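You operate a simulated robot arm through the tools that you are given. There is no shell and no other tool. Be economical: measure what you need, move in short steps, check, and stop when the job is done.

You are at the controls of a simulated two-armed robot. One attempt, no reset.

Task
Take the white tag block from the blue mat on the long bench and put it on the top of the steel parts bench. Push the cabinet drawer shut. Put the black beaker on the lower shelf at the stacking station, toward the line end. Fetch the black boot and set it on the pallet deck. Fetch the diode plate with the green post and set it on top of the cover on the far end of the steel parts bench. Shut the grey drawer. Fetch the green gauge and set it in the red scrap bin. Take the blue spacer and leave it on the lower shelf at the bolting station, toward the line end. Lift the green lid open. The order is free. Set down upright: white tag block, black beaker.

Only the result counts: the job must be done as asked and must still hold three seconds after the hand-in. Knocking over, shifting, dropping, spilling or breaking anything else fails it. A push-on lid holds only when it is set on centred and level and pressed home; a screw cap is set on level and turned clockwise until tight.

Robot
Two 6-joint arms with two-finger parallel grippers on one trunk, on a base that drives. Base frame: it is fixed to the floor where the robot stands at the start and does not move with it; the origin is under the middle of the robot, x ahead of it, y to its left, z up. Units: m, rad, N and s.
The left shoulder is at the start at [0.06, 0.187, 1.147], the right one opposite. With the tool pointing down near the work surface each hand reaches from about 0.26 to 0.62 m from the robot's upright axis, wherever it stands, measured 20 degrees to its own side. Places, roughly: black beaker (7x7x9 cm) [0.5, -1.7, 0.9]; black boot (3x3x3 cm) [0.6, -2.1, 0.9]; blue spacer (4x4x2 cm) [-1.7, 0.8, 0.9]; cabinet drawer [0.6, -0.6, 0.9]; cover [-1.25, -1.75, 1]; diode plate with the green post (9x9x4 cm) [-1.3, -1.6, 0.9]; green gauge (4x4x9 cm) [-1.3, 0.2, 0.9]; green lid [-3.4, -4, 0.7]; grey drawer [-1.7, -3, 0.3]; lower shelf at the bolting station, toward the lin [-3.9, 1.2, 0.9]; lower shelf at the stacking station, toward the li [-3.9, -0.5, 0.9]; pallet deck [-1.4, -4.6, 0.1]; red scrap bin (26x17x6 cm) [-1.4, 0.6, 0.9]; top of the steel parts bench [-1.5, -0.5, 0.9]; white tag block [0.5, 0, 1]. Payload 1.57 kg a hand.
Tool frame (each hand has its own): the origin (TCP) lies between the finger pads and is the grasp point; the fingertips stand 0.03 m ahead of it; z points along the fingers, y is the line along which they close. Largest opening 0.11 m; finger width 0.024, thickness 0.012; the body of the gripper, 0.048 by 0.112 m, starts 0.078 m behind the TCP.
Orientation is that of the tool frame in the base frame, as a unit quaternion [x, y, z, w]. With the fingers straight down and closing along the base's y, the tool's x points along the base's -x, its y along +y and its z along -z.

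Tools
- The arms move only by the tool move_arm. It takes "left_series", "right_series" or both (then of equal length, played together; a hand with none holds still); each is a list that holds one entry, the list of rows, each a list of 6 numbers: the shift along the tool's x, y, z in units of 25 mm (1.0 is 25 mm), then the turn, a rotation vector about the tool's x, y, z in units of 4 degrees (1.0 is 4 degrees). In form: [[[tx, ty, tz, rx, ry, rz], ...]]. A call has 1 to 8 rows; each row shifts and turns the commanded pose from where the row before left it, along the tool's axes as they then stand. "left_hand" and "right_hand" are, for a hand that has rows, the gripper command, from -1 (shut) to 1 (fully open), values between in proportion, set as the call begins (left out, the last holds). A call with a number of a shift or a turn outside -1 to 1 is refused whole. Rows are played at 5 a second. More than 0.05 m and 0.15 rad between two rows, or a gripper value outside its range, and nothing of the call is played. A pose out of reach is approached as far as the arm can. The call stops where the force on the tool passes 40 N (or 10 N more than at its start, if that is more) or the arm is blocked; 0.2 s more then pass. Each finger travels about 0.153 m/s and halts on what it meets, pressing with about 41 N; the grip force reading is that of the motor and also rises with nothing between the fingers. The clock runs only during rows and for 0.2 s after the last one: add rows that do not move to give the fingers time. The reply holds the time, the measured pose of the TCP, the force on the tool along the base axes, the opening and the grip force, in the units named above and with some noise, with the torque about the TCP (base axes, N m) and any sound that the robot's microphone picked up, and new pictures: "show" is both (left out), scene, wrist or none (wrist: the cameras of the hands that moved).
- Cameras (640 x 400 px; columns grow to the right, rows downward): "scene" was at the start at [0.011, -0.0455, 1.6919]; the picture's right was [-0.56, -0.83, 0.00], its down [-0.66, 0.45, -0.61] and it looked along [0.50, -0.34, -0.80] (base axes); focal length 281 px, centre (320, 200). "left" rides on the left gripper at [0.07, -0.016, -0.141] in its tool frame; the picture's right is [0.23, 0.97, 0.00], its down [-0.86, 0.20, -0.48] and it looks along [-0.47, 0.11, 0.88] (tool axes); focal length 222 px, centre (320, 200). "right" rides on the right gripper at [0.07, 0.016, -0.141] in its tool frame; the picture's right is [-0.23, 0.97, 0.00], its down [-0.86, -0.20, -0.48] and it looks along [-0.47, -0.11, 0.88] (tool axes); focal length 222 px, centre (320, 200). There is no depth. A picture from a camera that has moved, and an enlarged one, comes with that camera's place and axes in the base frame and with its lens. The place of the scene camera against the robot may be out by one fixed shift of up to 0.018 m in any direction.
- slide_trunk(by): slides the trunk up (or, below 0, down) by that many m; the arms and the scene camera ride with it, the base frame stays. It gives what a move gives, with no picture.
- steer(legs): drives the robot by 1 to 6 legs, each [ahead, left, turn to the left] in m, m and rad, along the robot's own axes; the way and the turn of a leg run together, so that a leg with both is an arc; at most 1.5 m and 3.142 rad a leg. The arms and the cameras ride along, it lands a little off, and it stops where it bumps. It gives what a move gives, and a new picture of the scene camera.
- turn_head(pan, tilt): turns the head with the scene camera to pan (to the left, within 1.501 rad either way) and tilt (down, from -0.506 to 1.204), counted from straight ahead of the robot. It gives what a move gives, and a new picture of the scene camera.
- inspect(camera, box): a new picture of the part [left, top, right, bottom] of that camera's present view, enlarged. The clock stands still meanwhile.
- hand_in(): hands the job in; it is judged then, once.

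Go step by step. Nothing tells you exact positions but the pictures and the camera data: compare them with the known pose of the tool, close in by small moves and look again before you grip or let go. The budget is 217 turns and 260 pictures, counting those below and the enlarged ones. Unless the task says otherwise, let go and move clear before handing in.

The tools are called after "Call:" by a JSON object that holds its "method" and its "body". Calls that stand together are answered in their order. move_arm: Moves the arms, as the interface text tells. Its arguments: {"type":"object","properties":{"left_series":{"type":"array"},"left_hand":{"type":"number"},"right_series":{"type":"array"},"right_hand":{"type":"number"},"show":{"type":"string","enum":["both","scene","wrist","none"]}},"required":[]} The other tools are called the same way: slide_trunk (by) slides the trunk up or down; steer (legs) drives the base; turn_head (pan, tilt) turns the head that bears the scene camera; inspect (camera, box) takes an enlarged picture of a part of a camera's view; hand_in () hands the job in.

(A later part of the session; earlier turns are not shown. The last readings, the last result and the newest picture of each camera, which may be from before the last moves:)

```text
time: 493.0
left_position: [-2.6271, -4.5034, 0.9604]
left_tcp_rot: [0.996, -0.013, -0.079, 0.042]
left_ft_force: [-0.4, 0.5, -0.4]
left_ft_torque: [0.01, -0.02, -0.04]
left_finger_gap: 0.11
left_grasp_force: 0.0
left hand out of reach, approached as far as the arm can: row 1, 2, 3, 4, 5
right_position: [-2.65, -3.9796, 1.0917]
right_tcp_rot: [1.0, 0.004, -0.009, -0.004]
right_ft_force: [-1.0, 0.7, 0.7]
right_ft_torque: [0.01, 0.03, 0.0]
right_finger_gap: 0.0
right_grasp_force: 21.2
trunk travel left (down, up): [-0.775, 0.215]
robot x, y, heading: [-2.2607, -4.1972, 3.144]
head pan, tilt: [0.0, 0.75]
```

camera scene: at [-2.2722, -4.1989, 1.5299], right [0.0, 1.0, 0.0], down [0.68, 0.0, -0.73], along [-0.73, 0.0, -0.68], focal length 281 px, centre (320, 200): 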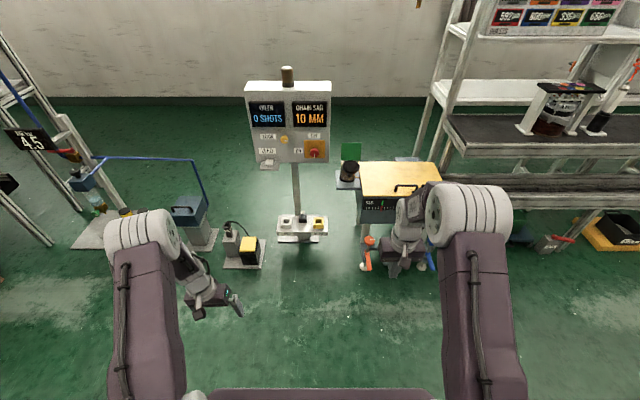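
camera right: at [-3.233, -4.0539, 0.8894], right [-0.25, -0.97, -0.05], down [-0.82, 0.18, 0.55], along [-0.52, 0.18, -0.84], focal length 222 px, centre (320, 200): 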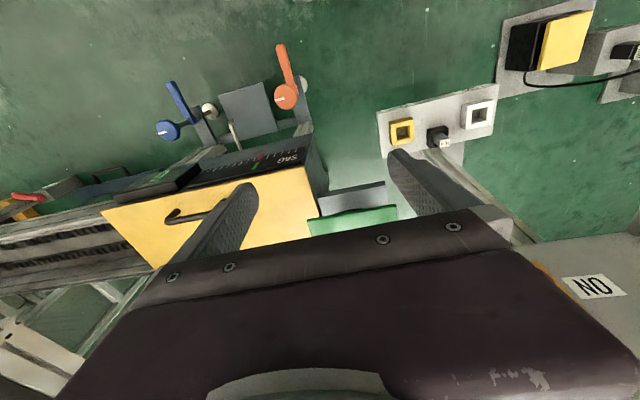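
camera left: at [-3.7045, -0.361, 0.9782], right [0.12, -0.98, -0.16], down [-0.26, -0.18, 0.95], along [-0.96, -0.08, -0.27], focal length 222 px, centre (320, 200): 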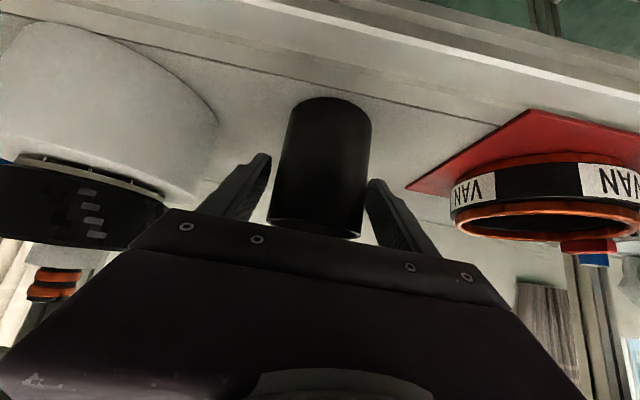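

Left hand is parked acceptably high. Drive around the north end to the front of the steel bench, facing it.

Call:
{"method": "steer", "body": {"legs": [[0.27, 0, 0], [0, -1.5, 0], [0, -1.5, 0], [0, -1.5, 0], [0, -1.5, 0], [0, -0.75, 0]]}}

```text
time: 526.5
left_position: [-2.7121, 2.2244, 0.9603]
left_tcp_rot: [0.995, -0.042, -0.079, 0.038]
left_ft_force: [1.1, 0.3, 0.3]
left_ft_torque: [0.01, -0.03, -0.01]
left_finger_gap: 0.11
left_grasp_force: 0.1
right_position: [-2.7026, 2.7483, 1.0921]
right_tcp_rot: [1.0, -0.026, -0.008, -0.004]
right_ft_force: [-0.6, 0.1, 0.2]
right_ft_torque: [0.02, 0.0, 0.03]
right_finger_gap: 0.0001
right_grasp_force: 21.7
trunk travel left (down, up): [-0.775, 0.215]
robot x, y, heading: [-2.3286, 2.5115, 3.082]
head pan, tilt: [0.0, 0.75]
camera scene: at [-2.3399, 2.5077, 1.7048], right [0.06, 1.0, 0.0], down [0.68, -0.04, -0.73], along [-0.73, 0.04, -0.68], focal length 281 px, centre (320, 200)
```

scene: 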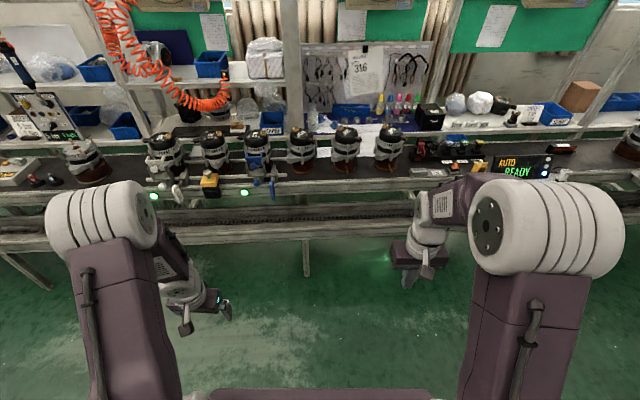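

Call:
{"method": "steer", "body": {"legs": [[0, 0, 0.06], [-1.5, 0, 0], [-0.25, 0, 0], [0, 1.5, 0], [0, 1.5, 0], [0, 0.75, 0]]}}

Call:
{"method": "turn_head", "body": {"pan": 0.25, "tilt": 0.8}}

```text
time: 553.4
left_position: [-1.0191, -1.5414, 0.9594]
left_tcp_rot: [0.996, -0.021, -0.079, 0.04]
left_ft_force: [-0.7, 0.0, -0.6]
left_ft_torque: [-0.01, -0.01, -0.04]
left_finger_gap: 0.1099
left_grasp_force: 0.1
right_position: [-1.0326, -1.0163, 1.0914]
right_tcp_rot: [1.0, -0.004, -0.009, -0.002]
right_ft_force: [0.7, 0.0, 0.2]
right_ft_torque: [0.0, 0.0, -0.03]
right_finger_gap: 0.0
right_grasp_force: 21.2
trunk travel left (down, up): [-0.775, 0.215]
robot x, y, heading: [-0.6452, -1.2448, 3.123]
head pan, tilt: [0.0, 0.75]
camera scene: at [-0.6594, -1.2417, 1.7048], right [0.02, 1.0, 0.0], down [0.68, -0.01, -0.73], along [-0.73, 0.01, -0.68], focal length 281 px, centre (320, 200)
```

scene: 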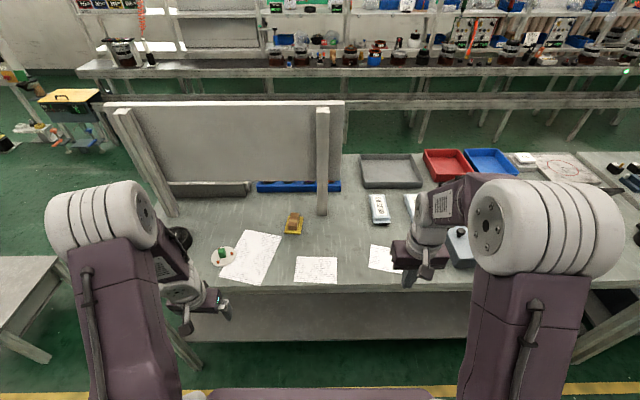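

```text
time: 554.2
left_position: [-1.0192, -1.5407, 0.9606]
left_tcp_rot: [0.996, -0.021, -0.079, 0.04]
left_ft_force: [0.1, 0.1, -0.5]
left_ft_torque: [0.02, 0.01, 0.02]
left_finger_gap: 0.11
left_grasp_force: 0.1
right_position: [-1.0328, -1.018, 1.0914]
right_tcp_rot: [1.0, -0.005, -0.009, -0.004]
right_ft_force: [-0.9, 0.5, -0.2]
right_ft_torque: [0.04, -0.02, 0.01]
right_finger_gap: 0.0
right_grasp_force: 20.6
trunk travel left (down, up): [-0.775, 0.215]
robot x, y, heading: [-0.6475, -1.2378, 3.126]
head pan, tilt: [0.25, 0.799]
camera scene: at [-0.6551, -1.2629, 1.7009], right [-0.23, 0.97, 0.0], down [0.7, 0.17, -0.7], along [-0.68, -0.16, -0.72], focal length 281 px, centre (320, 200)
```

scene: 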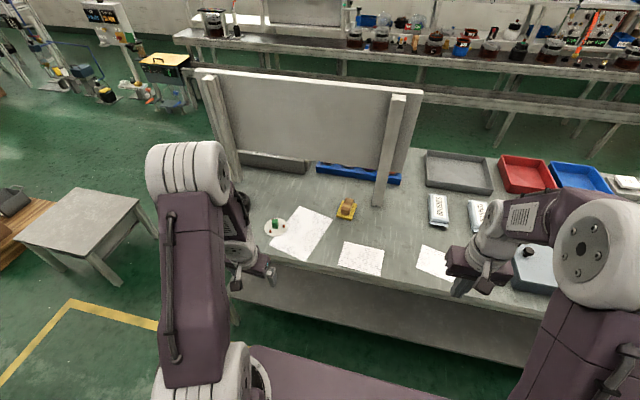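

Plate with the green post is in sight. I shift left so the right hand can reach both plate and cover.

Call:
{"method": "steer", "body": {"legs": [[0, 0.6, 0.017], [0.14, 0, 0]]}}

Call:
{"method": "turn_head", "body": {"pan": -0.05, "tilt": 0.95}}

```text
time: 558.5
left_position: [-1.1569, -2.1483, 0.9608]
left_tcp_rot: [0.996, -0.012, -0.079, 0.04]
left_ft_force: [0.5, 0.3, 0.0]
left_ft_torque: [-0.02, 0.04, 0.03]
left_finger_gap: 0.1101
left_grasp_force: 0.0
right_position: [-1.1778, -1.6251, 1.0932]
right_tcp_rot: [1.0, 0.004, -0.01, -0.004]
right_ft_force: [1.3, 0.5, -0.1]
right_ft_torque: [0.0, 0.03, 0.02]
right_finger_gap: 0.0
right_grasp_force: 21.2
trunk travel left (down, up): [-0.775, 0.215]
robot x, y, heading: [-0.789, -1.8414, -3.139]
head pan, tilt: [0.25, 0.799]
camera scene: at [-0.7955, -1.8642, 1.7009], right [-0.25, 0.97, 0.0], down [0.69, 0.18, -0.7], along [-0.68, -0.17, -0.72], focal length 281 px, centre (320, 200)
```

scene: 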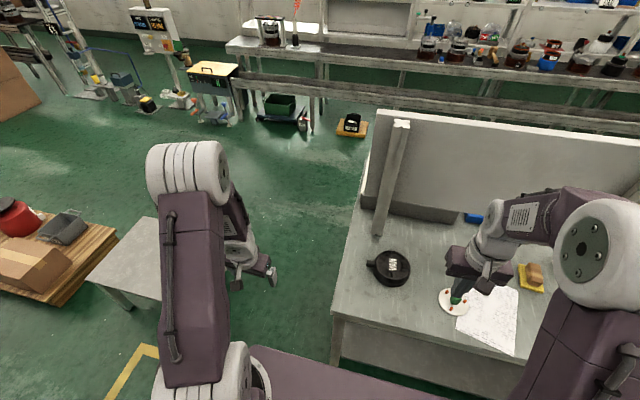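

```text
time: 559.3
left_position: [-1.1583, -2.1479, 0.9598]
left_tcp_rot: [0.996, -0.013, -0.079, 0.04]
left_ft_force: [0.9, 0.1, 0.1]
left_ft_torque: [0.0, 0.02, 0.02]
left_finger_gap: 0.1102
left_grasp_force: 0.0
right_position: [-1.1802, -1.6259, 1.0915]
right_tcp_rot: [1.0, 0.005, -0.008, -0.003]
right_ft_force: [-0.5, 0.2, 1.1]
right_ft_torque: [0.0, 0.01, 0.04]
right_finger_gap: 0.0001
right_grasp_force: 20.5
trunk travel left (down, up): [-0.775, 0.215]
robot x, y, heading: [-0.789, -1.8399, -3.14]
head pan, tilt: [-0.051, 0.949]
camera scene: at [-0.7939, -1.8405, 1.6893], right [0.05, 1.0, 0.0], down [0.81, -0.04, -0.58], along [-0.58, 0.03, -0.81], focal length 281 px, centre (320, 200)
```

scene: 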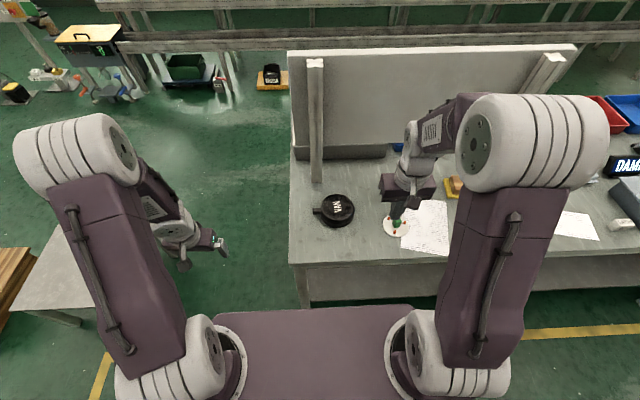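

Call:
{"method": "inspect", "body": {"camera": "scene", "box": [300, 170, 440, 260]}}

Call:
{"method": "inspect", "body": {"camera": "right", "box": [120, 0, 640, 300]}}

```text
4.44 times, centred on (370, 215) of scene
camera zoom: at [-0.7939, -1.8405, 1.6893], right [0.05, 1.0, 0.0], down [0.81, -0.04, -0.58], along [-0.58, 0.03, -0.81], focal length 1247 px, centre (98, 133)
```

zoom: 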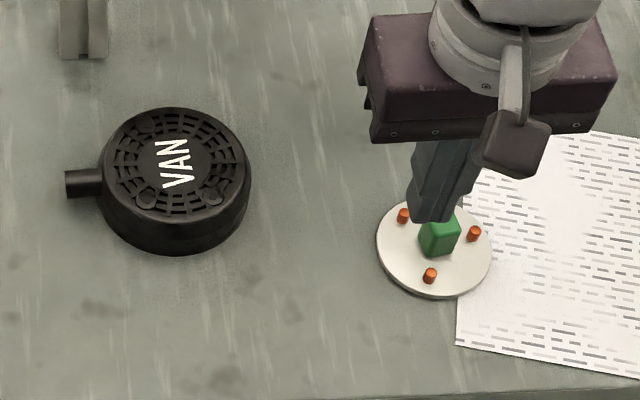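

```text
1.23 times, centred on (380, 150) of right
camera zoom: at [-1.1083, -1.6431, 1.2319], right [-0.22, -0.98, 0.0], down [-0.85, 0.19, 0.49], along [-0.48, 0.11, -0.87], focal length 273 px, centre (246, 262)
```

zoom: 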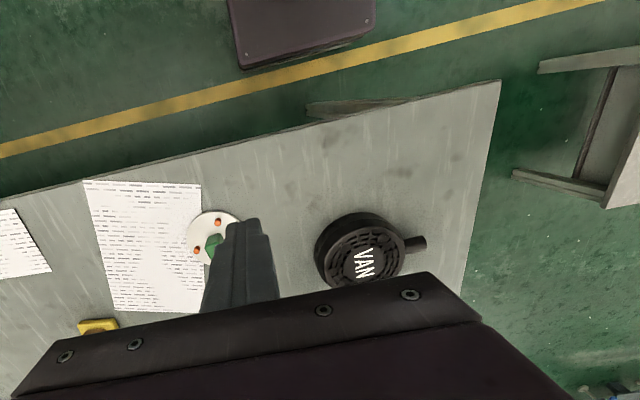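

Plate centre ≈[-1.252, −1.566] with a ~2.7 cm green post; cover (black, VAN) centre ≈[-1.30, −1.755], top ≈0.917. Move the open right hand above the post.

Call:
{"method": "move_arm", "body": {"right_series": [[[-0.5, -0.4, 0.5, 0, 0, 0], [-0.5, -0.4, 0.5, 0, 0, 0], [-0.5, -0.4, 0.6, 0, 0, 0], [-0.5, -0.4, 0.6, 0, 0.2, 0], [-0.5, -0.4, 0.6, 0, 0, 0], [-0.34, -0.4, 0.7, 0, 0, 0], [0, 0, 0.7, 0, 0, 0], [0, 0, 0, 0, 0, 0]]], "right_hand": -0.1, "show": "wrist"}}

```text
time: 561.1
left_position: [-1.1582, -2.1494, 0.9609]
left_tcp_rot: [0.996, -0.013, -0.08, 0.041]
left_ft_force: [-0.4, 0.8, 0.3]
left_ft_torque: [0.0, -0.02, -0.02]
left_finger_gap: 0.1102
left_grasp_force: 0.1
right_position: [-1.2525, -1.5643, 0.9876]
right_tcp_rot: [1.0, 0.005, -0.002, -0.003]
right_ft_force: [-0.3, 0.4, 0.7]
right_ft_torque: [0.0, 0.01, -0.02]
right_finger_gap: 0.0493
right_grasp_force: 0.1
trunk travel left (down, up): [-0.775, 0.215]
robot x, y, heading: [-0.7895, -1.8388, -3.141]
head pan, tilt: [-0.051, 0.949]
camera right: at [-1.1822, -1.5816, 1.1288], right [-0.22, -0.98, -0.01], down [-0.86, 0.19, 0.48], along [-0.47, 0.11, -0.88], focal length 222 px, centre (320, 200)
```

right: 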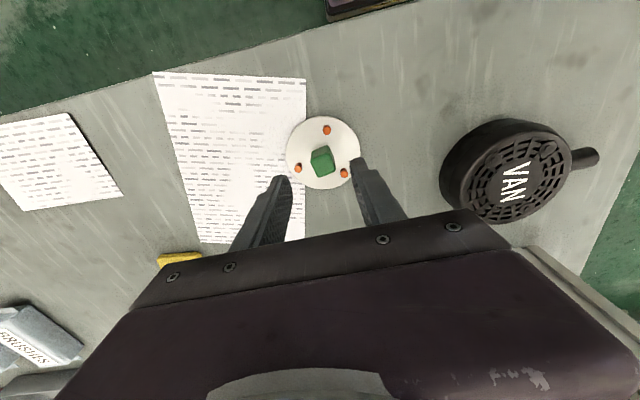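

Call:
{"method": "move_arm", "body": {"right_series": [[[0.12, 0, 0.7, 0, 0, 0], [0, 0, 0.7, 0, 0, 0], [0, 0, 0.6, 0, 0, 0], [0, 0, 0, 0, 0, 0]]], "show": "wrist"}}

Call:
{"method": "move_arm", "body": {"right_series": [[[0, 0, 0, 0, 0, 0], [0, 0, 0, 0, 0, 0], [0, 0, 0, 0, 0, 0]]], "right_hand": -1, "show": "none"}}

```text
time: 562.1
left_position: [-1.1595, -2.1489, 0.961]
left_tcp_rot: [0.996, -0.013, -0.078, 0.04]
left_ft_force: [0.1, -0.9, 0.1]
left_ft_torque: [0.05, 0.02, 0.0]
left_finger_gap: 0.11
left_grasp_force: 0.1
right_position: [-1.2481, -1.5634, 0.9377]
right_tcp_rot: [1.0, 0.005, -0.001, -0.003]
right_ft_force: [-0.4, 0.5, 0.0]
right_ft_torque: [0.0, 0.04, 0.0]
right_finger_gap: 0.0494
right_grasp_force: 0.0
trunk travel left (down, up): [-0.775, 0.215]
robot x, y, heading: [-0.7876, -1.8395, -3.146]
head pan, tilt: [-0.051, 0.949]
camera right: at [-1.1787, -1.5812, 1.0793], right [-0.22, -0.98, -0.01], down [-0.86, 0.19, 0.48], along [-0.47, 0.11, -0.88], focal length 222 px, centre (320, 200)
```

right: 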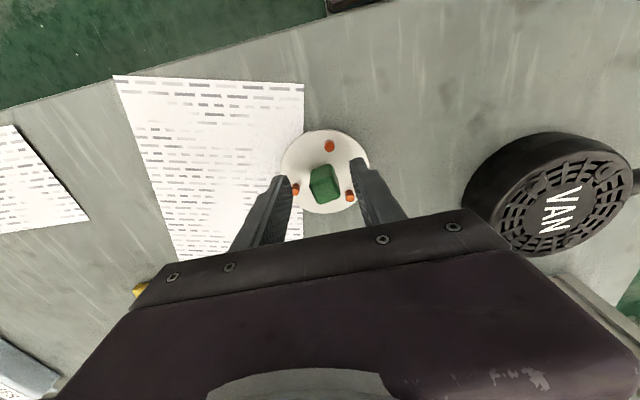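

```text
time: 562.9
left_position: [-1.159, -2.149, 0.9597]
left_tcp_rot: [0.996, -0.013, -0.079, 0.04]
left_ft_force: [0.5, -0.5, 0.2]
left_ft_torque: [0.02, 0.02, 0.02]
left_finger_gap: 0.1101
left_grasp_force: 0.0
right_position: [-1.2499, -1.5642, 0.9382]
right_tcp_rot: [1.0, 0.004, -0.002, -0.003]
right_ft_force: [-0.3, -0.8, 0.0]
right_ft_torque: [-0.11, 0.05, -0.01]
right_finger_gap: 0.0212
right_grasp_force: 35.0
trunk travel left (down, up): [-0.775, 0.215]
robot x, y, heading: [-0.7889, -1.8427, -3.142]
head pan, tilt: [-0.051, 0.949]
```

Gripped the post. Lift and carry over to the cover.

Call:
{"method": "move_arm", "body": {"right_series": [[[0, 0, -0.8, 0, 0, 0], [0, 0, -1, 0, 0, 0], [0, 0, -1, 0, 0, 0], [0, 0, -1, 0, 0, 0], [0, 1, 0, 0, 0, 0], [-0.5, 1, 0, 0, 0, 0], [-0.5, 1, 0, 0, 0, 0], [-0.5, 1, 0, 0, 0, 0]]], "show": "none"}}

Call:
{"method": "move_arm", "body": {"right_series": [[[-0.5, 1, 0, 0, 0, 0], [0, 1, 0, 0, 0, 0], [0, 1, 0, 0, 0, 0], [0, 0.5, 0, 0, 0, 0], [0, 0, 0, 0, 0, 0]]], "show": "both"}}

```text
time: 564.7
left_position: [-1.1585, -2.1507, 0.96]
left_tcp_rot: [0.996, -0.012, -0.078, 0.041]
left_ft_force: [-0.4, 0.3, -0.3]
left_ft_torque: [0.03, 0.01, -0.01]
left_finger_gap: 0.1099
left_grasp_force: 0.0
right_position: [-1.2856, -1.6661, 1.0319]
right_tcp_rot: [1.0, 0.003, -0.002, -0.005]
right_ft_force: [0.7, -0.4, -1.1]
right_ft_torque: [0.03, 0.02, 0.02]
right_finger_gap: 0.0213
right_grasp_force: 34.8
trunk travel left (down, up): [-0.775, 0.215]
robot x, y, heading: [-0.7893, -1.8366, 3.137]
head pan, tilt: [-0.051, 0.949]
```

```text
time: 565.9
left_position: [-1.1573, -2.1484, 0.9611]
left_tcp_rot: [0.996, -0.012, -0.078, 0.04]
left_ft_force: [0.4, 0.1, 0.2]
left_ft_torque: [-0.01, -0.04, 0.02]
left_finger_gap: 0.11
left_grasp_force: 0.1
right_position: [-1.298, -1.7541, 1.0321]
right_tcp_rot: [1.0, 0.003, -0.002, -0.003]
right_ft_force: [0.8, -0.1, -1.4]
right_ft_torque: [0.02, 0.0, 0.02]
right_finger_gap: 0.0213
right_grasp_force: 34.2
trunk travel left (down, up): [-0.775, 0.215]
robot x, y, heading: [-0.7875, -1.8411, -3.139]
head pan, tilt: [-0.051, 0.949]
camera scene: at [-0.7928, -1.8403, 1.6893], right [0.05, 1.0, 0.0], down [0.81, -0.04, -0.58], along [-0.58, 0.03, -0.81], focal length 281 px, centre (320, 200)
camera right: at [-1.2277, -1.7709, 1.1739], right [-0.22, -0.98, -0.01], down [-0.86, 0.19, 0.48], along [-0.47, 0.11, -0.88], focal length 222 px, centre (320, 200)
```

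scene: 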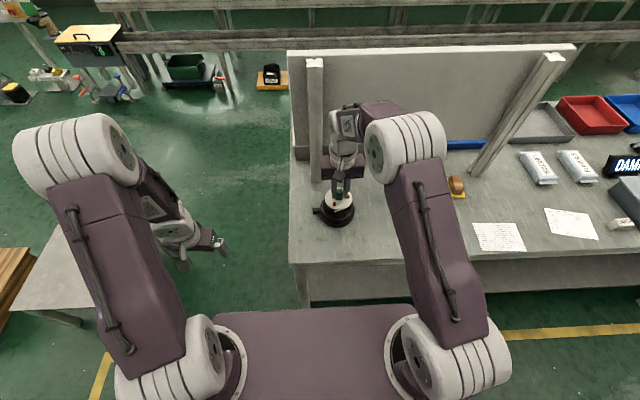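
right: 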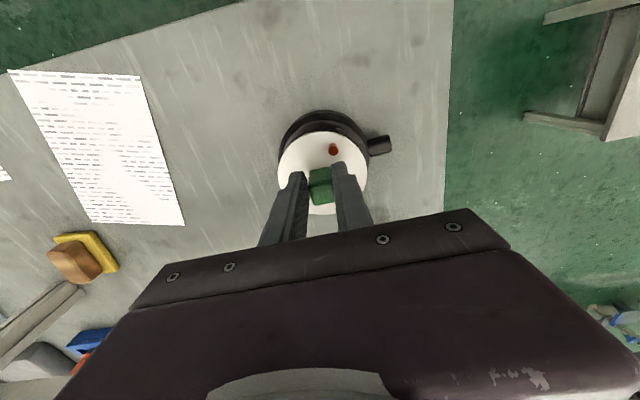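

Plate is over the cover, within a few mm. Shift 4 mm and lower.

Call:
{"method": "move_arm", "body": {"right_series": [[[-0.15, 0, 0.6, 0, 0, 0], [0, 0, 0.6, 0, 0, 0], [0, 0, 0.4, 0, 0, 0], [0, 0, 0.2, 0, 0, 0], [0, 0, 0, 0, 0, 0]]], "show": "wrist"}}

```text
time: 567.1
left_position: [-1.1591, -2.1479, 0.9604]
left_tcp_rot: [0.996, -0.013, -0.078, 0.041]
left_ft_force: [0.0, 0.3, -0.3]
left_ft_torque: [0.0, -0.02, -0.04]
left_finger_gap: 0.1099
left_grasp_force: 0.1
right_position: [-1.3026, -1.7544, 0.9858]
right_tcp_rot: [1.0, 0.005, -0.002, -0.003]
right_ft_force: [0.7, -0.9, -1.1]
right_ft_torque: [0.01, 0.0, 0.03]
right_finger_gap: 0.0214
right_grasp_force: 34.7
trunk travel left (down, up): [-0.775, 0.215]
robot x, y, heading: [-0.7902, -1.8423, -3.143]
head pan, tilt: [-0.051, 0.949]
camera right: at [-1.2312, -1.772, 1.1286], right [-0.22, -0.98, -0.01], down [-0.86, 0.19, 0.48], along [-0.47, 0.11, -0.88], focal length 222 px, centre (320, 200)
```

right: 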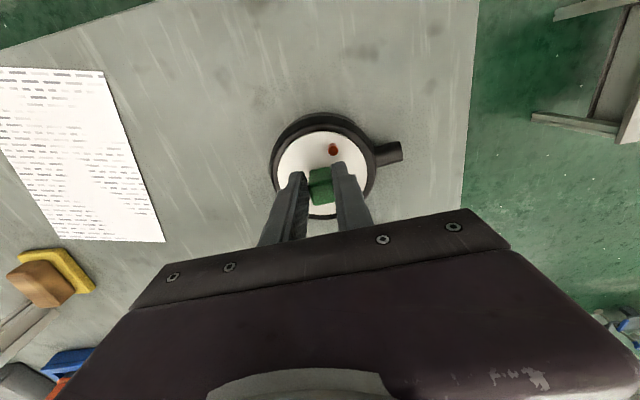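

Well centred on the cover. Lower in small steps until contact.

Call:
{"method": "move_arm", "body": {"right_series": [[[0, 0, 0.15, 0, 0, 0], [0, 0, 0.12, 0, 0, 0], [0, 0, 0.1, 0, 0, 0], [0, 0, 0, 0, 0, 0]]], "show": "none"}}

Call:
{"method": "move_arm", "body": {"right_series": [[[0, 0, 0.06, 0, 0, 0], [0, 0, 0.06, 0, 0, 0], [0, 0, 0, 0, 0, 0]]], "show": "none"}}

```text
time: 568.1
left_position: [-1.1585, -2.1492, 0.9602]
left_tcp_rot: [0.996, -0.013, -0.078, 0.04]
left_ft_force: [0.1, -0.1, 1.2]
left_ft_torque: [0.0, 0.02, -0.01]
left_finger_gap: 0.1101
left_grasp_force: 0.1
right_position: [-1.3017, -1.7535, 0.9762]
right_tcp_rot: [1.0, 0.004, -0.002, -0.003]
right_ft_force: [-0.6, -0.6, -2.0]
right_ft_torque: [0.01, -0.01, -0.01]
right_finger_gap: 0.0212
right_grasp_force: 34.6
trunk travel left (down, up): [-0.775, 0.215]
robot x, y, heading: [-0.7896, -1.8448, -3.138]
head pan, tilt: [-0.051, 0.949]
```

```text
time: 568.9
left_position: [-1.1572, -2.1492, 0.9613]
left_tcp_rot: [0.996, -0.012, -0.079, 0.04]
left_ft_force: [-0.7, -1.6, 0.4]
left_ft_torque: [0.03, -0.02, 0.02]
left_finger_gap: 0.1099
left_grasp_force: 0.1
right_position: [-1.3021, -1.7544, 0.9754]
right_tcp_rot: [1.0, 0.003, -0.003, -0.003]
right_ft_force: [-0.4, 0.2, 6.5]
right_ft_torque: [-0.19, 0.0, -0.02]
right_finger_gap: 0.0212
right_grasp_force: 34.4
trunk travel left (down, up): [-0.775, 0.215]
robot x, y, heading: [-0.7891, -1.8428, -3.142]
head pan, tilt: [-0.051, 0.949]
```

Contact on the cover. Release and rise.

Call:
{"method": "move_arm", "body": {"right_series": [[[0, 0, 0, 0, 0, 0], [0, 0, 0, 0, 0, 0], [0, 0, -0.5, 0, 0, 0], [0, 0, -1, 0, 0, 0], [0, 0, -1, 0, 0, 0], [0, 0, -1, 0, 0, 0], [0, 0, -1, 0, 0, 0]]], "right_hand": -0.15, "show": "wrist"}}

```text
time: 570.5
left_position: [-1.1578, -2.1488, 0.9603]
left_tcp_rot: [0.996, -0.012, -0.079, 0.041]
left_ft_force: [-0.2, 0.4, 0.2]
left_ft_torque: [0.0, 0.02, -0.03]
left_finger_gap: 0.11
left_grasp_force: 0.1
right_position: [-1.3008, -1.7555, 1.0868]
right_tcp_rot: [1.0, 0.004, -0.002, -0.003]
right_ft_force: [0.2, -0.5, -0.2]
right_ft_torque: [0.02, -0.01, -0.01]
right_finger_gap: 0.0465
right_grasp_force: 0.1
trunk travel left (down, up): [-0.775, 0.215]
robot x, y, heading: [-0.7872, -1.8427, -3.141]
head pan, tilt: [-0.051, 0.949]
camera right: at [-1.2308, -1.7732, 1.2291], right [-0.22, -0.98, -0.01], down [-0.85, 0.19, 0.48], along [-0.47, 0.11, -0.88], focal length 222 px, centre (320, 200)
```

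right: 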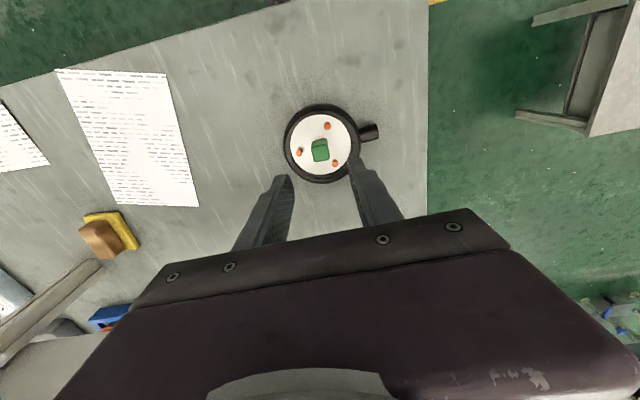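

Plate sits centred on the cover. Now the boot: back off, turn to face the long bench near y≈−1.9.

Call:
{"method": "move_arm", "body": {"right_series": [[[1, 0, 0, 0, 0, 0], [1, 0, 0, 0, 0, 0], [1, -0.5, 0, 0, 0, 0], [1, -1, 0, 0, 0, 0], [0, -1, 0, 0, 0, 0], [0, -1, 0, 0, 0, 0]]], "right_hand": 1, "show": "none"}}

Call:
{"method": "slide_trunk", "body": {"by": 0.05}}

Call:
{"method": "steer", "body": {"legs": [[-0.35, 0, 0], [0, 0, 1.57], [0, 0, 1.57], [0, -0.06, 0], [0.46, 0, 0]]}}

Call:
{"method": "turn_head", "body": {"pan": -0.35, "tilt": 0.85}}

```text
time: 571.9
left_position: [-1.1573, -2.1493, 0.9597]
left_tcp_rot: [0.996, -0.013, -0.078, 0.041]
left_ft_force: [-0.6, -0.5, -0.5]
left_ft_torque: [-0.02, 0.0, 0.01]
left_finger_gap: 0.1102
left_grasp_force: 0.1
right_position: [-1.2026, -1.6658, 1.0874]
right_tcp_rot: [1.0, 0.004, -0.002, -0.003]
right_ft_force: [0.0, -0.2, 1.3]
right_ft_torque: [-0.05, 0.0, -0.02]
right_finger_gap: 0.11
right_grasp_force: 0.1
trunk travel left (down, up): [-0.775, 0.215]
robot x, y, heading: [-0.7932, -1.8384, -3.143]
head pan, tilt: [-0.051, 0.949]
```

```text
time: 572.9
left_position: [-1.1576, -2.1494, 1.0105]
left_tcp_rot: [0.996, -0.012, -0.078, 0.041]
left_ft_force: [0.6, -0.3, 1.1]
left_ft_torque: [0.0, -0.02, 0.02]
left_finger_gap: 0.1102
left_grasp_force: 0.1
right_position: [-1.2027, -1.6663, 1.1371]
right_tcp_rot: [1.0, 0.004, -0.002, -0.004]
right_ft_force: [0.4, -0.3, 0.6]
right_ft_torque: [0.01, -0.01, 0.01]
right_finger_gap: 0.1099
right_grasp_force: 0.0
trunk travel left (down, up): [-0.825, 0.165]
robot x, y, heading: [-0.7866, -1.8399, -3.143]
head pan, tilt: [-0.051, 0.949]
```

```text
time: 585.8
left_position: [0.3854, -1.5561, 1.0105]
left_tcp_rot: [-0.009, 0.996, 0.042, 0.078]
left_ft_force: [-0.8, -0.1, -0.3]
left_ft_torque: [-0.03, -0.01, -0.01]
left_finger_gap: 0.1101
left_grasp_force: 0.1
right_position: [0.4501, -2.0371, 1.1371]
right_tcp_rot: [-0.026, 1.0, -0.002, 0.001]
right_ft_force: [-0.6, -0.1, -0.9]
right_ft_torque: [-0.03, -0.01, 0.0]
right_finger_gap: 0.1102
right_grasp_force: 0.0
trunk travel left (down, up): [-0.825, 0.165]
robot x, y, heading: [0.0341, -1.8814, 0.036]
head pan, tilt: [-0.051, 0.949]
camera scene: at [0.0515, -1.887, 1.7393], right [-0.01, -1.0, 0.0], down [-0.81, 0.01, -0.58], along [0.58, -0.01, -0.81], focal length 281 px, centre (320, 200)
```

scene: 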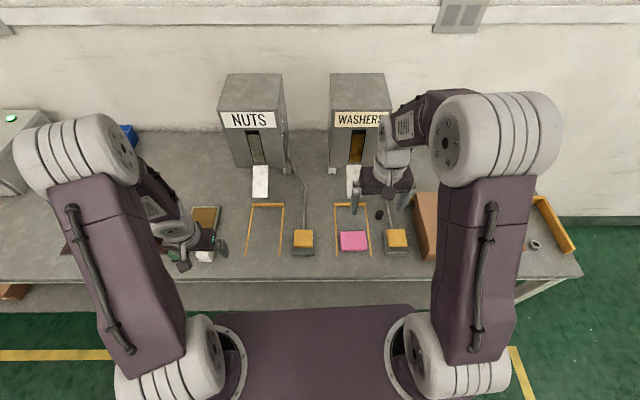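

```text
time: 586.6
left_position: [0.3865, -1.5558, 1.0101]
left_tcp_rot: [-0.008, 0.996, 0.042, 0.078]
left_ft_force: [0.1, 0.3, 0.0]
left_ft_torque: [0.03, -0.01, -0.02]
left_finger_gap: 0.11
left_grasp_force: 0.1
right_position: [0.4533, -2.0367, 1.1364]
right_tcp_rot: [-0.025, 1.0, -0.003, 0.001]
right_ft_force: [0.1, 0.2, 0.5]
right_ft_torque: [0.02, 0.05, 0.0]
right_finger_gap: 0.1098
right_grasp_force: 0.1
trunk travel left (down, up): [-0.825, 0.165]
robot x, y, heading: [0.0323, -1.8803, 0.042]
head pan, tilt: [-0.351, 0.85]
camera scene: at [0.056, -1.9102, 1.7468], right [-0.3, -0.95, 0.0], down [-0.72, 0.23, -0.66], along [0.63, -0.2, -0.75], focal length 281 px, centre (320, 200)
```

scene: 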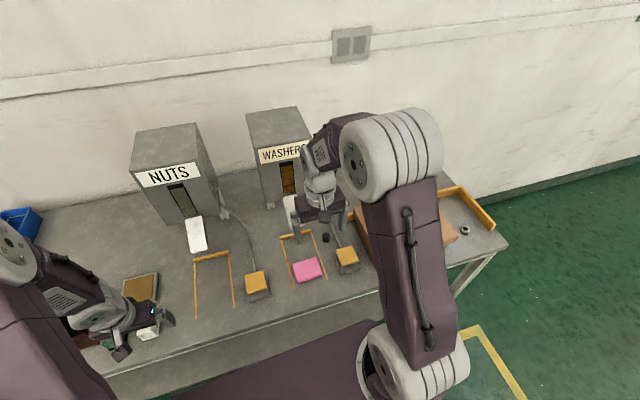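

Boot is near [0.59, −2.10]. I drive 3.5 cm closer and bring the right hand above it.

Call:
{"method": "move_arm", "body": {"right_series": [[[-0.7, -0.5, 0.4, 0, 0, 0], [-0.7, -0.5, 0.5, 0, 0, 0], [-0.7, -0.5, 0.5, 0, 0, 0], [-0.7, -0.5, 0.5, 0, 0, 0], [-0.7, -0.5, 0.5, 0, 0, 0], [-0.5, -0.3, 0.5, 0, 0, 0], [-0.4, 0, 0.5, 0, 0, 0], [-0.4, 0, 0.4, 0, 0, 0]]], "right_hand": 0.3, "show": "wrist"}}

```text
time: 588.4
left_position: [0.3863, -1.5561, 1.0102]
left_tcp_rot: [-0.008, 0.996, 0.041, 0.078]
left_ft_force: [0.1, 0.0, -0.1]
left_ft_torque: [-0.02, 0.0, 0.04]
left_finger_gap: 0.1103
left_grasp_force: 0.0
right_position: [0.5756, -2.1017, 1.0414]
right_tcp_rot: [-0.026, 1.0, -0.004, 0.002]
right_ft_force: [-0.2, 0.4, -0.5]
right_ft_torque: [0.0, -0.03, -0.01]
right_finger_gap: 0.0719
right_grasp_force: 0.0
trunk travel left (down, up): [-0.825, 0.165]
robot x, y, heading: [0.0304, -1.8813, 0.04]
head pan, tilt: [-0.351, 0.85]
camera right: at [0.5044, -2.0885, 1.1834], right [0.18, 0.98, -0.01], down [0.86, -0.15, 0.48], along [0.47, -0.09, -0.88], focal length 222 px, centre (320, 200)
```

right: 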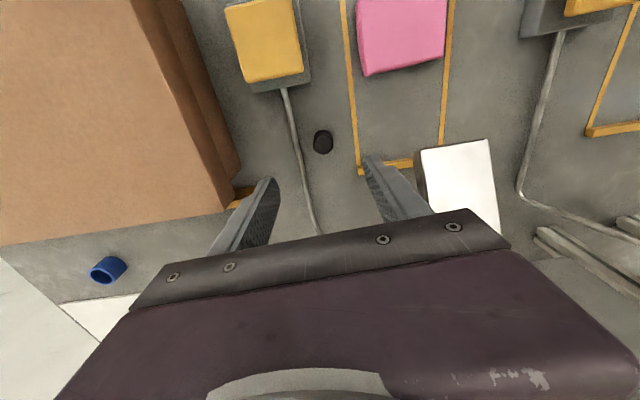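

Boot is directly below at [0.573, −2.100], with a cable 3 cm to one side and an orange rail on the other. I set the opening to ~5.5 cm and descend to z≈0.95 to check.

Call:
{"method": "move_arm", "body": {"right_series": [[[0.1, 0.05, 0.8, 0, 0, 0], [0, 0, 0.8, 0, 0, 0], [0, 0, 0.8, 0, 0, 0], [0, 0, 0.8, 0, 0, 0], [0, 0, 0.5, 0, 0, 0], [0, 0, 0, 0, 0, 0]]], "right_hand": 0.0, "show": "wrist"}}

```text
time: 589.8
left_position: [0.3872, -1.5566, 1.0101]
left_tcp_rot: [-0.008, 0.996, 0.042, 0.078]
left_ft_force: [0.5, -0.3, 0.2]
left_ft_torque: [0.01, 0.01, -0.01]
left_finger_gap: 0.1101
left_grasp_force: 0.1
right_position: [0.5723, -2.1014, 0.949]
right_tcp_rot: [-0.026, 1.0, -0.003, 0.002]
right_ft_force: [0.3, -0.2, 0.6]
right_ft_torque: [0.01, 0.02, 0.02]
right_finger_gap: 0.055
right_grasp_force: 0.0
trunk travel left (down, up): [-0.825, 0.165]
robot x, y, heading: [0.0289, -1.8799, 0.043]
head pan, tilt: [-0.351, 0.85]
camera right: at [0.5018, -2.0876, 1.0906], right [0.18, 0.98, -0.01], down [0.86, -0.15, 0.48], along [0.47, -0.09, -0.88], focal length 222 px, centre (320, 200)
```

right: 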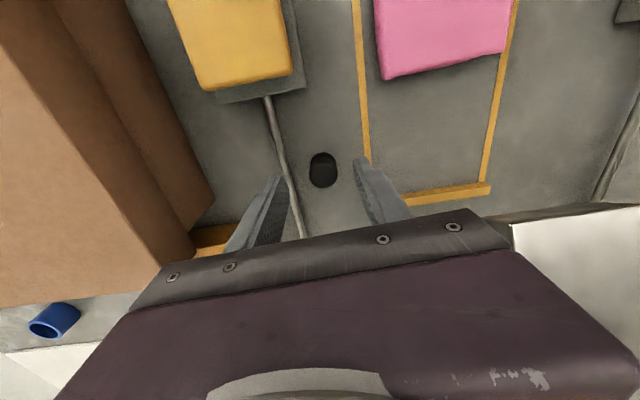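

Call:
{"method": "move_arm", "body": {"right_series": [[[0, 0.05, 0.5, 0, 0, 0], [0, 0, 0.46, 0, 0, 0], [0, 0, 0, 0, 0, 0]]], "show": "none"}}

Call:
{"method": "move_arm", "body": {"right_series": [[[0, 0, 0, 0, 0, 0], [0, 0, 0, 0, 0, 0], [0, 0, 0, 0, 0, 0]]], "right_hand": -1, "show": "none"}}

Call:
{"method": "move_arm", "body": {"right_series": [[[0, 0, -0.5, 0, 0, 0], [0, 0, -1, 0, 0, 0], [0, 0, -1, 0, 0, 0], [0, 0, -1, 0, 0, 0], [0, 0, -1, 0, 0, 0], [0, 0, -1, 0, 0, 0], [0.5, 0, -1, 0, 0, 0], [1, 0, -1, 0, 0, 0]]], "show": "wrist"}}

```text
time: 590.6
left_position: [0.3853, -1.5583, 1.0097]
left_tcp_rot: [-0.009, 0.996, 0.042, 0.077]
left_ft_force: [0.3, 1.1, 0.0]
left_ft_torque: [0.01, 0.0, 0.01]
left_finger_gap: 0.11
left_grasp_force: 0.1
right_position: [0.5733, -2.0992, 0.9258]
right_tcp_rot: [-0.024, 1.0, -0.004, 0.002]
right_ft_force: [1.3, 0.1, -0.3]
right_ft_torque: [0.03, -0.01, 0.03]
right_finger_gap: 0.0548
right_grasp_force: 0.0
trunk travel left (down, up): [-0.825, 0.165]
robot x, y, heading: [0.033, -1.8782, 0.041]
head pan, tilt: [-0.351, 0.85]
```

```text
time: 591.4
left_position: [0.3866, -1.5572, 1.0098]
left_tcp_rot: [-0.008, 0.996, 0.042, 0.077]
left_ft_force: [-0.2, 0.0, 0.6]
left_ft_torque: [-0.03, 0.0, 0.01]
left_finger_gap: 0.1101
left_grasp_force: 0.0
right_position: [0.5717, -2.0996, 0.926]
right_tcp_rot: [-0.025, 1.0, -0.003, 0.002]
right_ft_force: [-0.3, -0.2, -0.6]
right_ft_torque: [0.0, -0.03, -0.03]
right_finger_gap: 0.0242
right_grasp_force: 36.1
trunk travel left (down, up): [-0.825, 0.165]
robot x, y, heading: [0.0313, -1.881, 0.041]
head pan, tilt: [-0.351, 0.85]
```

```text
time: 593.2
left_position: [0.3846, -1.5565, 1.0111]
left_tcp_rot: [-0.008, 0.996, 0.042, 0.078]
left_ft_force: [-0.9, 0.5, 0.3]
left_ft_torque: [-0.01, -0.03, 0.0]
left_finger_gap: 0.11
left_grasp_force: 0.2
right_position: [0.5317, -2.1014, 1.1139]
right_tcp_rot: [-0.025, 1.0, -0.003, 0.003]
right_ft_force: [0.4, -0.1, -0.6]
right_ft_torque: [0.01, -0.03, -0.02]
right_finger_gap: 0.0245
right_grasp_force: 36.8
trunk travel left (down, up): [-0.825, 0.165]
robot x, y, heading: [0.0286, -1.8802, 0.043]
head pan, tilt: [-0.351, 0.85]
camera right: at [0.4609, -2.0889, 1.2557], right [0.18, 0.98, -0.01], down [0.86, -0.15, 0.48], along [0.48, -0.09, -0.88], focal length 222 px, centre (320, 200)
```

right: 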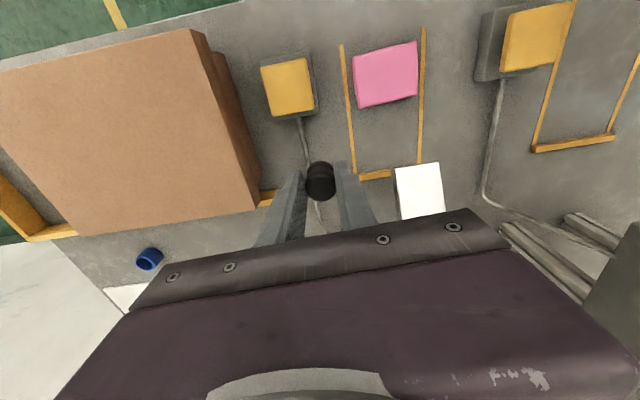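

Boot gripped. Drive back and south to the east side of the pallet, then turn to face it.

Call:
{"method": "steer", "body": {"legs": [[-0.5, 0, -0.04], [0, -1.5, 0], [0, -1.0, 0], [0, 0, 1.57], [0, 0, 1.57]]}}

Call:
{"method": "turn_head", "body": {"pan": 0.0, "tilt": 0.75}}

```text
time: 615.5
left_position: [-0.796, -4.7019, 1.0105]
left_tcp_rot: [0.996, -0.008, -0.078, 0.04]
left_ft_force: [0.6, -0.4, 0.1]
left_ft_torque: [-0.01, 0.02, 0.01]
left_finger_gap: 0.1101
left_grasp_force: 0.0
right_position: [-0.9267, -4.1519, 1.1122]
right_tcp_rot: [1.0, 0.009, -0.002, -0.003]
right_ft_force: [0.1, 1.1, 0.6]
right_ft_torque: [-0.03, -0.01, 0.03]
right_finger_gap: 0.0239
right_grasp_force: 35.5
trunk travel left (down, up): [-0.825, 0.165]
robot x, y, heading: [-0.4298, -4.3881, -3.138]
head pan, tilt: [-0.351, 0.85]
camera scene: at [-0.4357, -4.367, 1.7468], right [0.33, 0.94, 0.0], down [0.71, -0.25, -0.66], along [-0.62, 0.22, -0.75], focal length 281 px, centre (320, 200)
```

scene: 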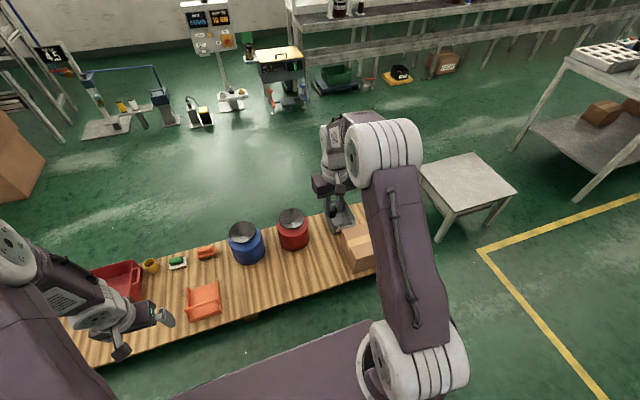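

```text
time: 616.4
left_position: [-0.7963, -4.7029, 1.0108]
left_tcp_rot: [0.996, -0.007, -0.078, 0.041]
left_ft_force: [0.0, -0.1, -0.7]
left_ft_torque: [0.01, -0.01, -0.03]
left_finger_gap: 0.1099
left_grasp_force: 0.1
right_position: [-0.9274, -4.152, 1.1126]
right_tcp_rot: [1.0, 0.01, -0.001, -0.003]
right_ft_force: [0.2, -0.5, 0.6]
right_ft_torque: [0.03, -0.03, 0.01]
right_finger_gap: 0.0242
right_grasp_force: 35.7
trunk travel left (down, up): [-0.825, 0.165]
robot x, y, heading: [-0.429, -4.3881, -3.135]
head pan, tilt: [0.0, 0.75]
camera scene: at [-0.4448, -4.3941, 1.7548], right [-0.01, 1.0, 0.0], down [0.68, 0.01, -0.73], along [-0.73, -0.01, -0.68], focal length 281 px, centre (320, 200)
```

scene: 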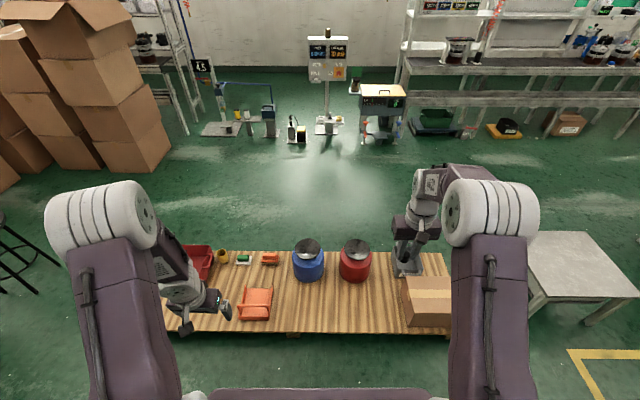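

The deck in front of the drums is free; target ≈[-1.23, −4.16]. Lower the trunk, drive 0.2 m forward, then reach.

Call:
{"method": "slide_trunk", "body": {"by": -0.4}}

Call:
{"method": "slide_trunk", "body": {"by": -0.4}}

Call:
{"method": "steer", "body": {"legs": [[0.2, 0, 0]]}}

Call:
{"method": "move_arm", "body": {"right_series": [[[-0.8, 0, 0.2, 0, 0, 0], [-0.8, 0, 0.3, 0, 0, 0], [-0.8, 0, 0.4, 0, 0, 0], [-0.8, 0, 0.4, 0, 0, 0], [-0.6, 0, 0.4, 0, 0, 0], [0, 0, 0.4, 0, 0, 0], [0, 0, 0, 0, 0, 0]]], "show": "wrist"}}

```text
time: 620.2
left_position: [-0.7968, -4.7032, 0.6096]
left_tcp_rot: [0.996, -0.008, -0.078, 0.042]
left_ft_force: [0.6, -0.2, -0.1]
left_ft_torque: [-0.01, -0.01, 0.0]
left_finger_gap: 0.1102
left_grasp_force: 0.0
right_position: [-0.9262, -4.1532, 0.713]
right_tcp_rot: [1.0, 0.009, -0.002, -0.004]
right_ft_force: [-0.9, 0.8, -0.5]
right_ft_torque: [-0.02, 0.0, 0.0]
right_finger_gap: 0.0237
right_grasp_force: 36.2
trunk travel left (down, up): [-0.425, 0.565]
robot x, y, heading: [-0.4317, -4.3926, -3.133]
head pan, tilt: [0.0, 0.75]
```

```text
time: 624.0
left_position: [-0.7953, -4.702, 0.2111]
left_tcp_rot: [0.996, -0.007, -0.078, 0.041]
left_ft_force: [-0.5, 0.0, 0.1]
left_ft_torque: [-0.03, -0.03, 0.0]
left_finger_gap: 0.1101
left_grasp_force: 0.0
right_position: [-0.9267, -4.153, 0.3131]
right_tcp_rot: [1.0, 0.01, -0.001, -0.004]
right_ft_force: [0.4, -0.3, -0.3]
right_ft_torque: [-0.02, -0.01, -0.02]
right_finger_gap: 0.0235
right_grasp_force: 36.0
trunk travel left (down, up): [-0.025, 0.965]
robot x, y, heading: [-0.4311, -4.388, -3.132]
head pan, tilt: [0.0, 0.75]
```

```text
time: 625.6
left_position: [-0.9953, -4.7047, 0.2096]
left_tcp_rot: [0.996, -0.006, -0.078, 0.042]
left_ft_force: [0.1, 0.2, -0.1]
left_ft_torque: [-0.01, -0.01, 0.03]
left_finger_gap: 0.11
left_grasp_force: 0.1
right_position: [-1.1256, -4.1545, 0.3128]
right_tcp_rot: [1.0, 0.009, -0.002, -0.003]
right_ft_force: [-0.5, -0.5, 0.0]
right_ft_torque: [-0.02, -0.02, 0.02]
right_finger_gap: 0.0237
right_grasp_force: 36.3
trunk travel left (down, up): [-0.025, 0.965]
robot x, y, heading: [-0.6307, -4.3941, -3.132]
head pan, tilt: [0.0, 0.75]
camera scene: at [-0.6439, -4.3963, 0.9548], right [-0.01, 1.0, 0.0], down [0.68, 0.01, -0.73], along [-0.73, -0.01, -0.68], focal length 281 px, centre (320, 200)
```

scene: 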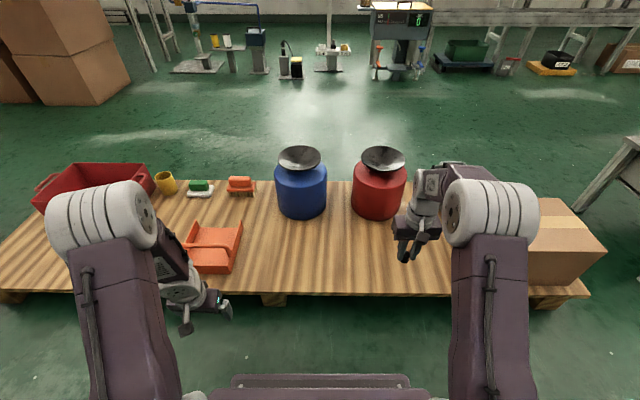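

```text
time: 627.2
left_position: [-0.995, -4.7045, 0.2102]
left_tcp_rot: [0.996, -0.007, -0.078, 0.041]
left_ft_force: [0.2, 0.4, -0.5]
left_ft_torque: [0.01, 0.0, 0.0]
left_finger_gap: 0.1101
left_grasp_force: 0.0
right_position: [-1.2214, -4.1588, 0.2578]
right_tcp_rot: [1.0, 0.009, -0.001, -0.004]
right_ft_force: [1.2, -0.5, 0.1]
right_ft_torque: [0.02, 0.0, -0.01]
right_finger_gap: 0.0236
right_grasp_force: 36.2
trunk travel left (down, up): [-0.025, 0.965]
robot x, y, heading: [-0.6326, -4.3923, -3.129]
head pan, tilt: [0.0, 0.75]
camera right: at [-1.151, -4.1742, 0.402], right [-0.21, -0.98, -0.01], down [-0.86, 0.18, 0.48], along [-0.47, 0.11, -0.88], focal length 222 px, centre (320, 200)
```

right: 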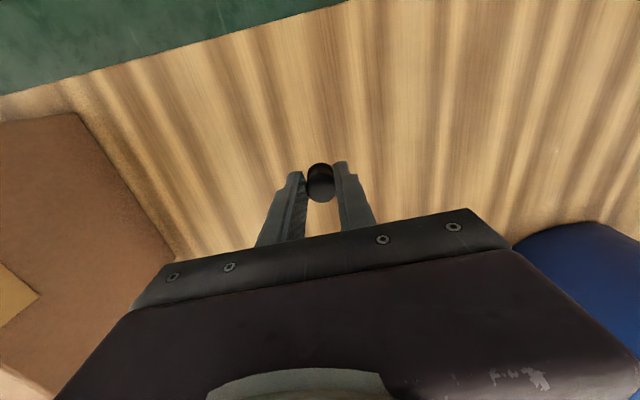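

Over clear deck boards. Lower until contact.

Call:
{"method": "move_arm", "body": {"right_series": [[[0, 0, 0.5, 0, 0, 0], [0, 0, 0.5, 0, 0, 0], [0, 0, 0.4, 0, 0, 0], [0, 0, 0.2, 0, 0, 0], [0, 0, 0.15, 0, 0, 0], [0, 0, 0.15, 0, 0, 0], [0, 0, 0.15, 0, 0, 0], [0, 0, 0, 0, 0, 0]]], "show": "none"}}

```text
time: 629.0
left_position: [-0.9947, -4.7053, 0.2106]
left_tcp_rot: [0.996, -0.006, -0.079, 0.041]
left_ft_force: [0.6, 0.1, 0.0]
left_ft_torque: [-0.01, -0.01, 0.02]
left_finger_gap: 0.1099
left_grasp_force: 0.0
right_position: [-1.2225, -4.1567, 0.2092]
right_tcp_rot: [1.0, 0.01, -0.002, -0.004]
right_ft_force: [0.2, -0.1, -0.4]
right_ft_torque: [-0.02, -0.02, 0.03]
right_finger_gap: 0.0239
right_grasp_force: 36.1
trunk travel left (down, up): [-0.025, 0.965]
robot x, y, heading: [-0.6293, -4.3921, -3.128]
head pan, tilt: [0.0, 0.75]
```

Call:
{"method": "move_arm", "body": {"right_series": [[[0, 0, 0.3, 0, 0, 0], [0, 0, 0.2, 0, 0, 0], [0, 0, 0.2, 0, 0, 0], [0, 0, 0.15, 0, 0, 0], [0, 0, 0.15, 0, 0, 0], [0, 0, 0.1, 0, 0, 0], [0, 0, 0.1, 0, 0, 0], [0, 0, 0, 0, 0, 0]]], "show": "wrist"}}

```text
time: 630.7
left_position: [-0.995, -4.7046, 0.2111]
left_tcp_rot: [0.996, -0.007, -0.08, 0.041]
left_ft_force: [-0.3, 0.5, 0.0]
left_ft_torque: [0.01, 0.0, -0.03]
left_finger_gap: 0.1098
left_grasp_force: 0.1
right_position: [-1.2209, -4.1567, 0.1844]
right_tcp_rot: [1.0, 0.01, -0.005, -0.004]
right_ft_force: [10.8, -2.3, 26.1]
right_ft_torque: [-0.17, -0.45, -0.01]
right_finger_gap: 0.0237
right_grasp_force: 35.8
trunk travel left (down, up): [-0.025, 0.965]
robot x, y, heading: [-0.6321, -4.3921, -3.126]
head pan, tilt: [0.0, 0.75]
stopped in row 8 (right hand): the force on the tool passed its limit (the readings are from after the stop); the commanded pose is now the measured one
camera right: at [-1.15, -4.173, 0.3267], right [-0.21, -0.98, -0.01], down [-0.85, 0.18, 0.49], along [-0.48, 0.11, -0.87], focal length 222 px, centre (320, 200)
```

right: 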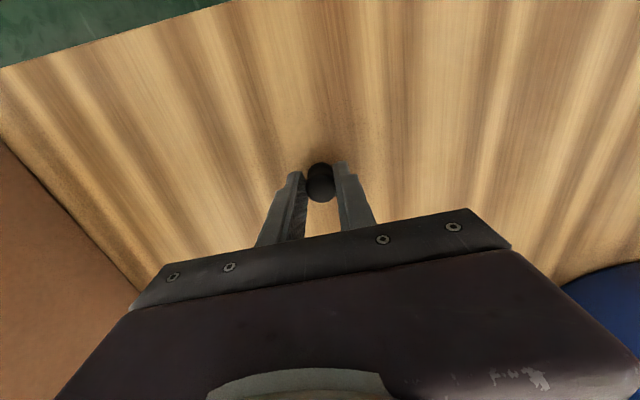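

Contact with the deck. Relax slightly, release and rise.

Call:
{"method": "move_arm", "body": {"right_series": [[[0, 0, -0.1, 0, 0, 0], [0, 0, 0, 0, 0, 0], [0, 0, 0, 0, 0, 0], [0, 0, 0, 0, 0, 0]]], "right_hand": -0.1, "show": "none"}}

Call:
{"method": "move_arm", "body": {"right_series": [[[0, 0, -0.5, 0, 0, 0], [0, 0, -1, 0, 0, 0], [0, 0, -1, 0, 0, 0], [0, 0, -1, 0, 0, 0], [0, 0, -1, 0, 0, 0]]], "show": "wrist"}}

```text
time: 631.7
left_position: [-0.9945, -4.7054, 0.2112]
left_tcp_rot: [0.996, -0.007, -0.078, 0.04]
left_ft_force: [0.6, 0.7, 0.0]
left_ft_torque: [-0.03, 0.0, 0.0]
left_finger_gap: 0.1101
left_grasp_force: 0.0
right_position: [-1.2214, -4.1571, 0.1839]
right_tcp_rot: [1.0, 0.01, -0.003, -0.002]
right_ft_force: [-0.9, 0.4, -0.5]
right_ft_torque: [-0.02, -0.02, 0.0]
right_finger_gap: 0.0494
right_grasp_force: 0.1
trunk travel left (down, up): [-0.025, 0.965]
robot x, y, heading: [-0.6294, -4.3924, -3.128]
head pan, tilt: [0.0, 0.75]
```

```text
time: 632.9
left_position: [-0.9954, -4.704, 0.2094]
left_tcp_rot: [0.996, -0.007, -0.078, 0.04]
left_ft_force: [-0.2, -0.5, 1.0]
left_ft_torque: [-0.02, 0.0, 0.0]
left_finger_gap: 0.11
left_grasp_force: 0.0
right_position: [-1.2217, -4.1574, 0.295]
right_tcp_rot: [1.0, 0.01, -0.003, -0.004]
right_ft_force: [-0.5, 0.2, 0.1]
right_ft_torque: [-0.01, 0.06, 0.0]
right_finger_gap: 0.0494
right_grasp_force: 0.0
trunk travel left (down, up): [-0.025, 0.965]
robot x, y, heading: [-0.63, -4.3929, -3.135]
head pan, tilt: [0.0, 0.75]
camera right: at [-1.1501, -4.1738, 0.4369], right [-0.21, -0.98, -0.01], down [-0.86, 0.18, 0.48], along [-0.47, 0.11, -0.88], focal length 222 px, centre (320, 200)
```

right: 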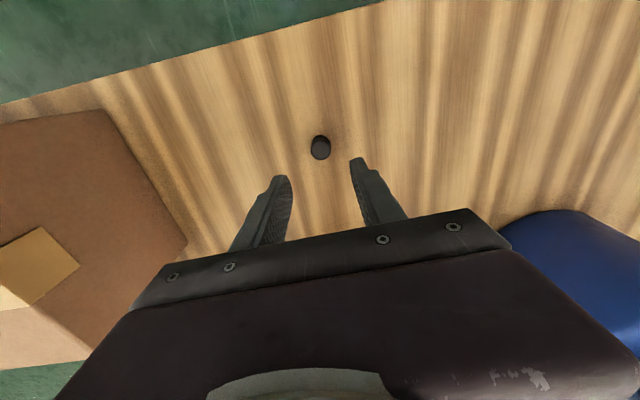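

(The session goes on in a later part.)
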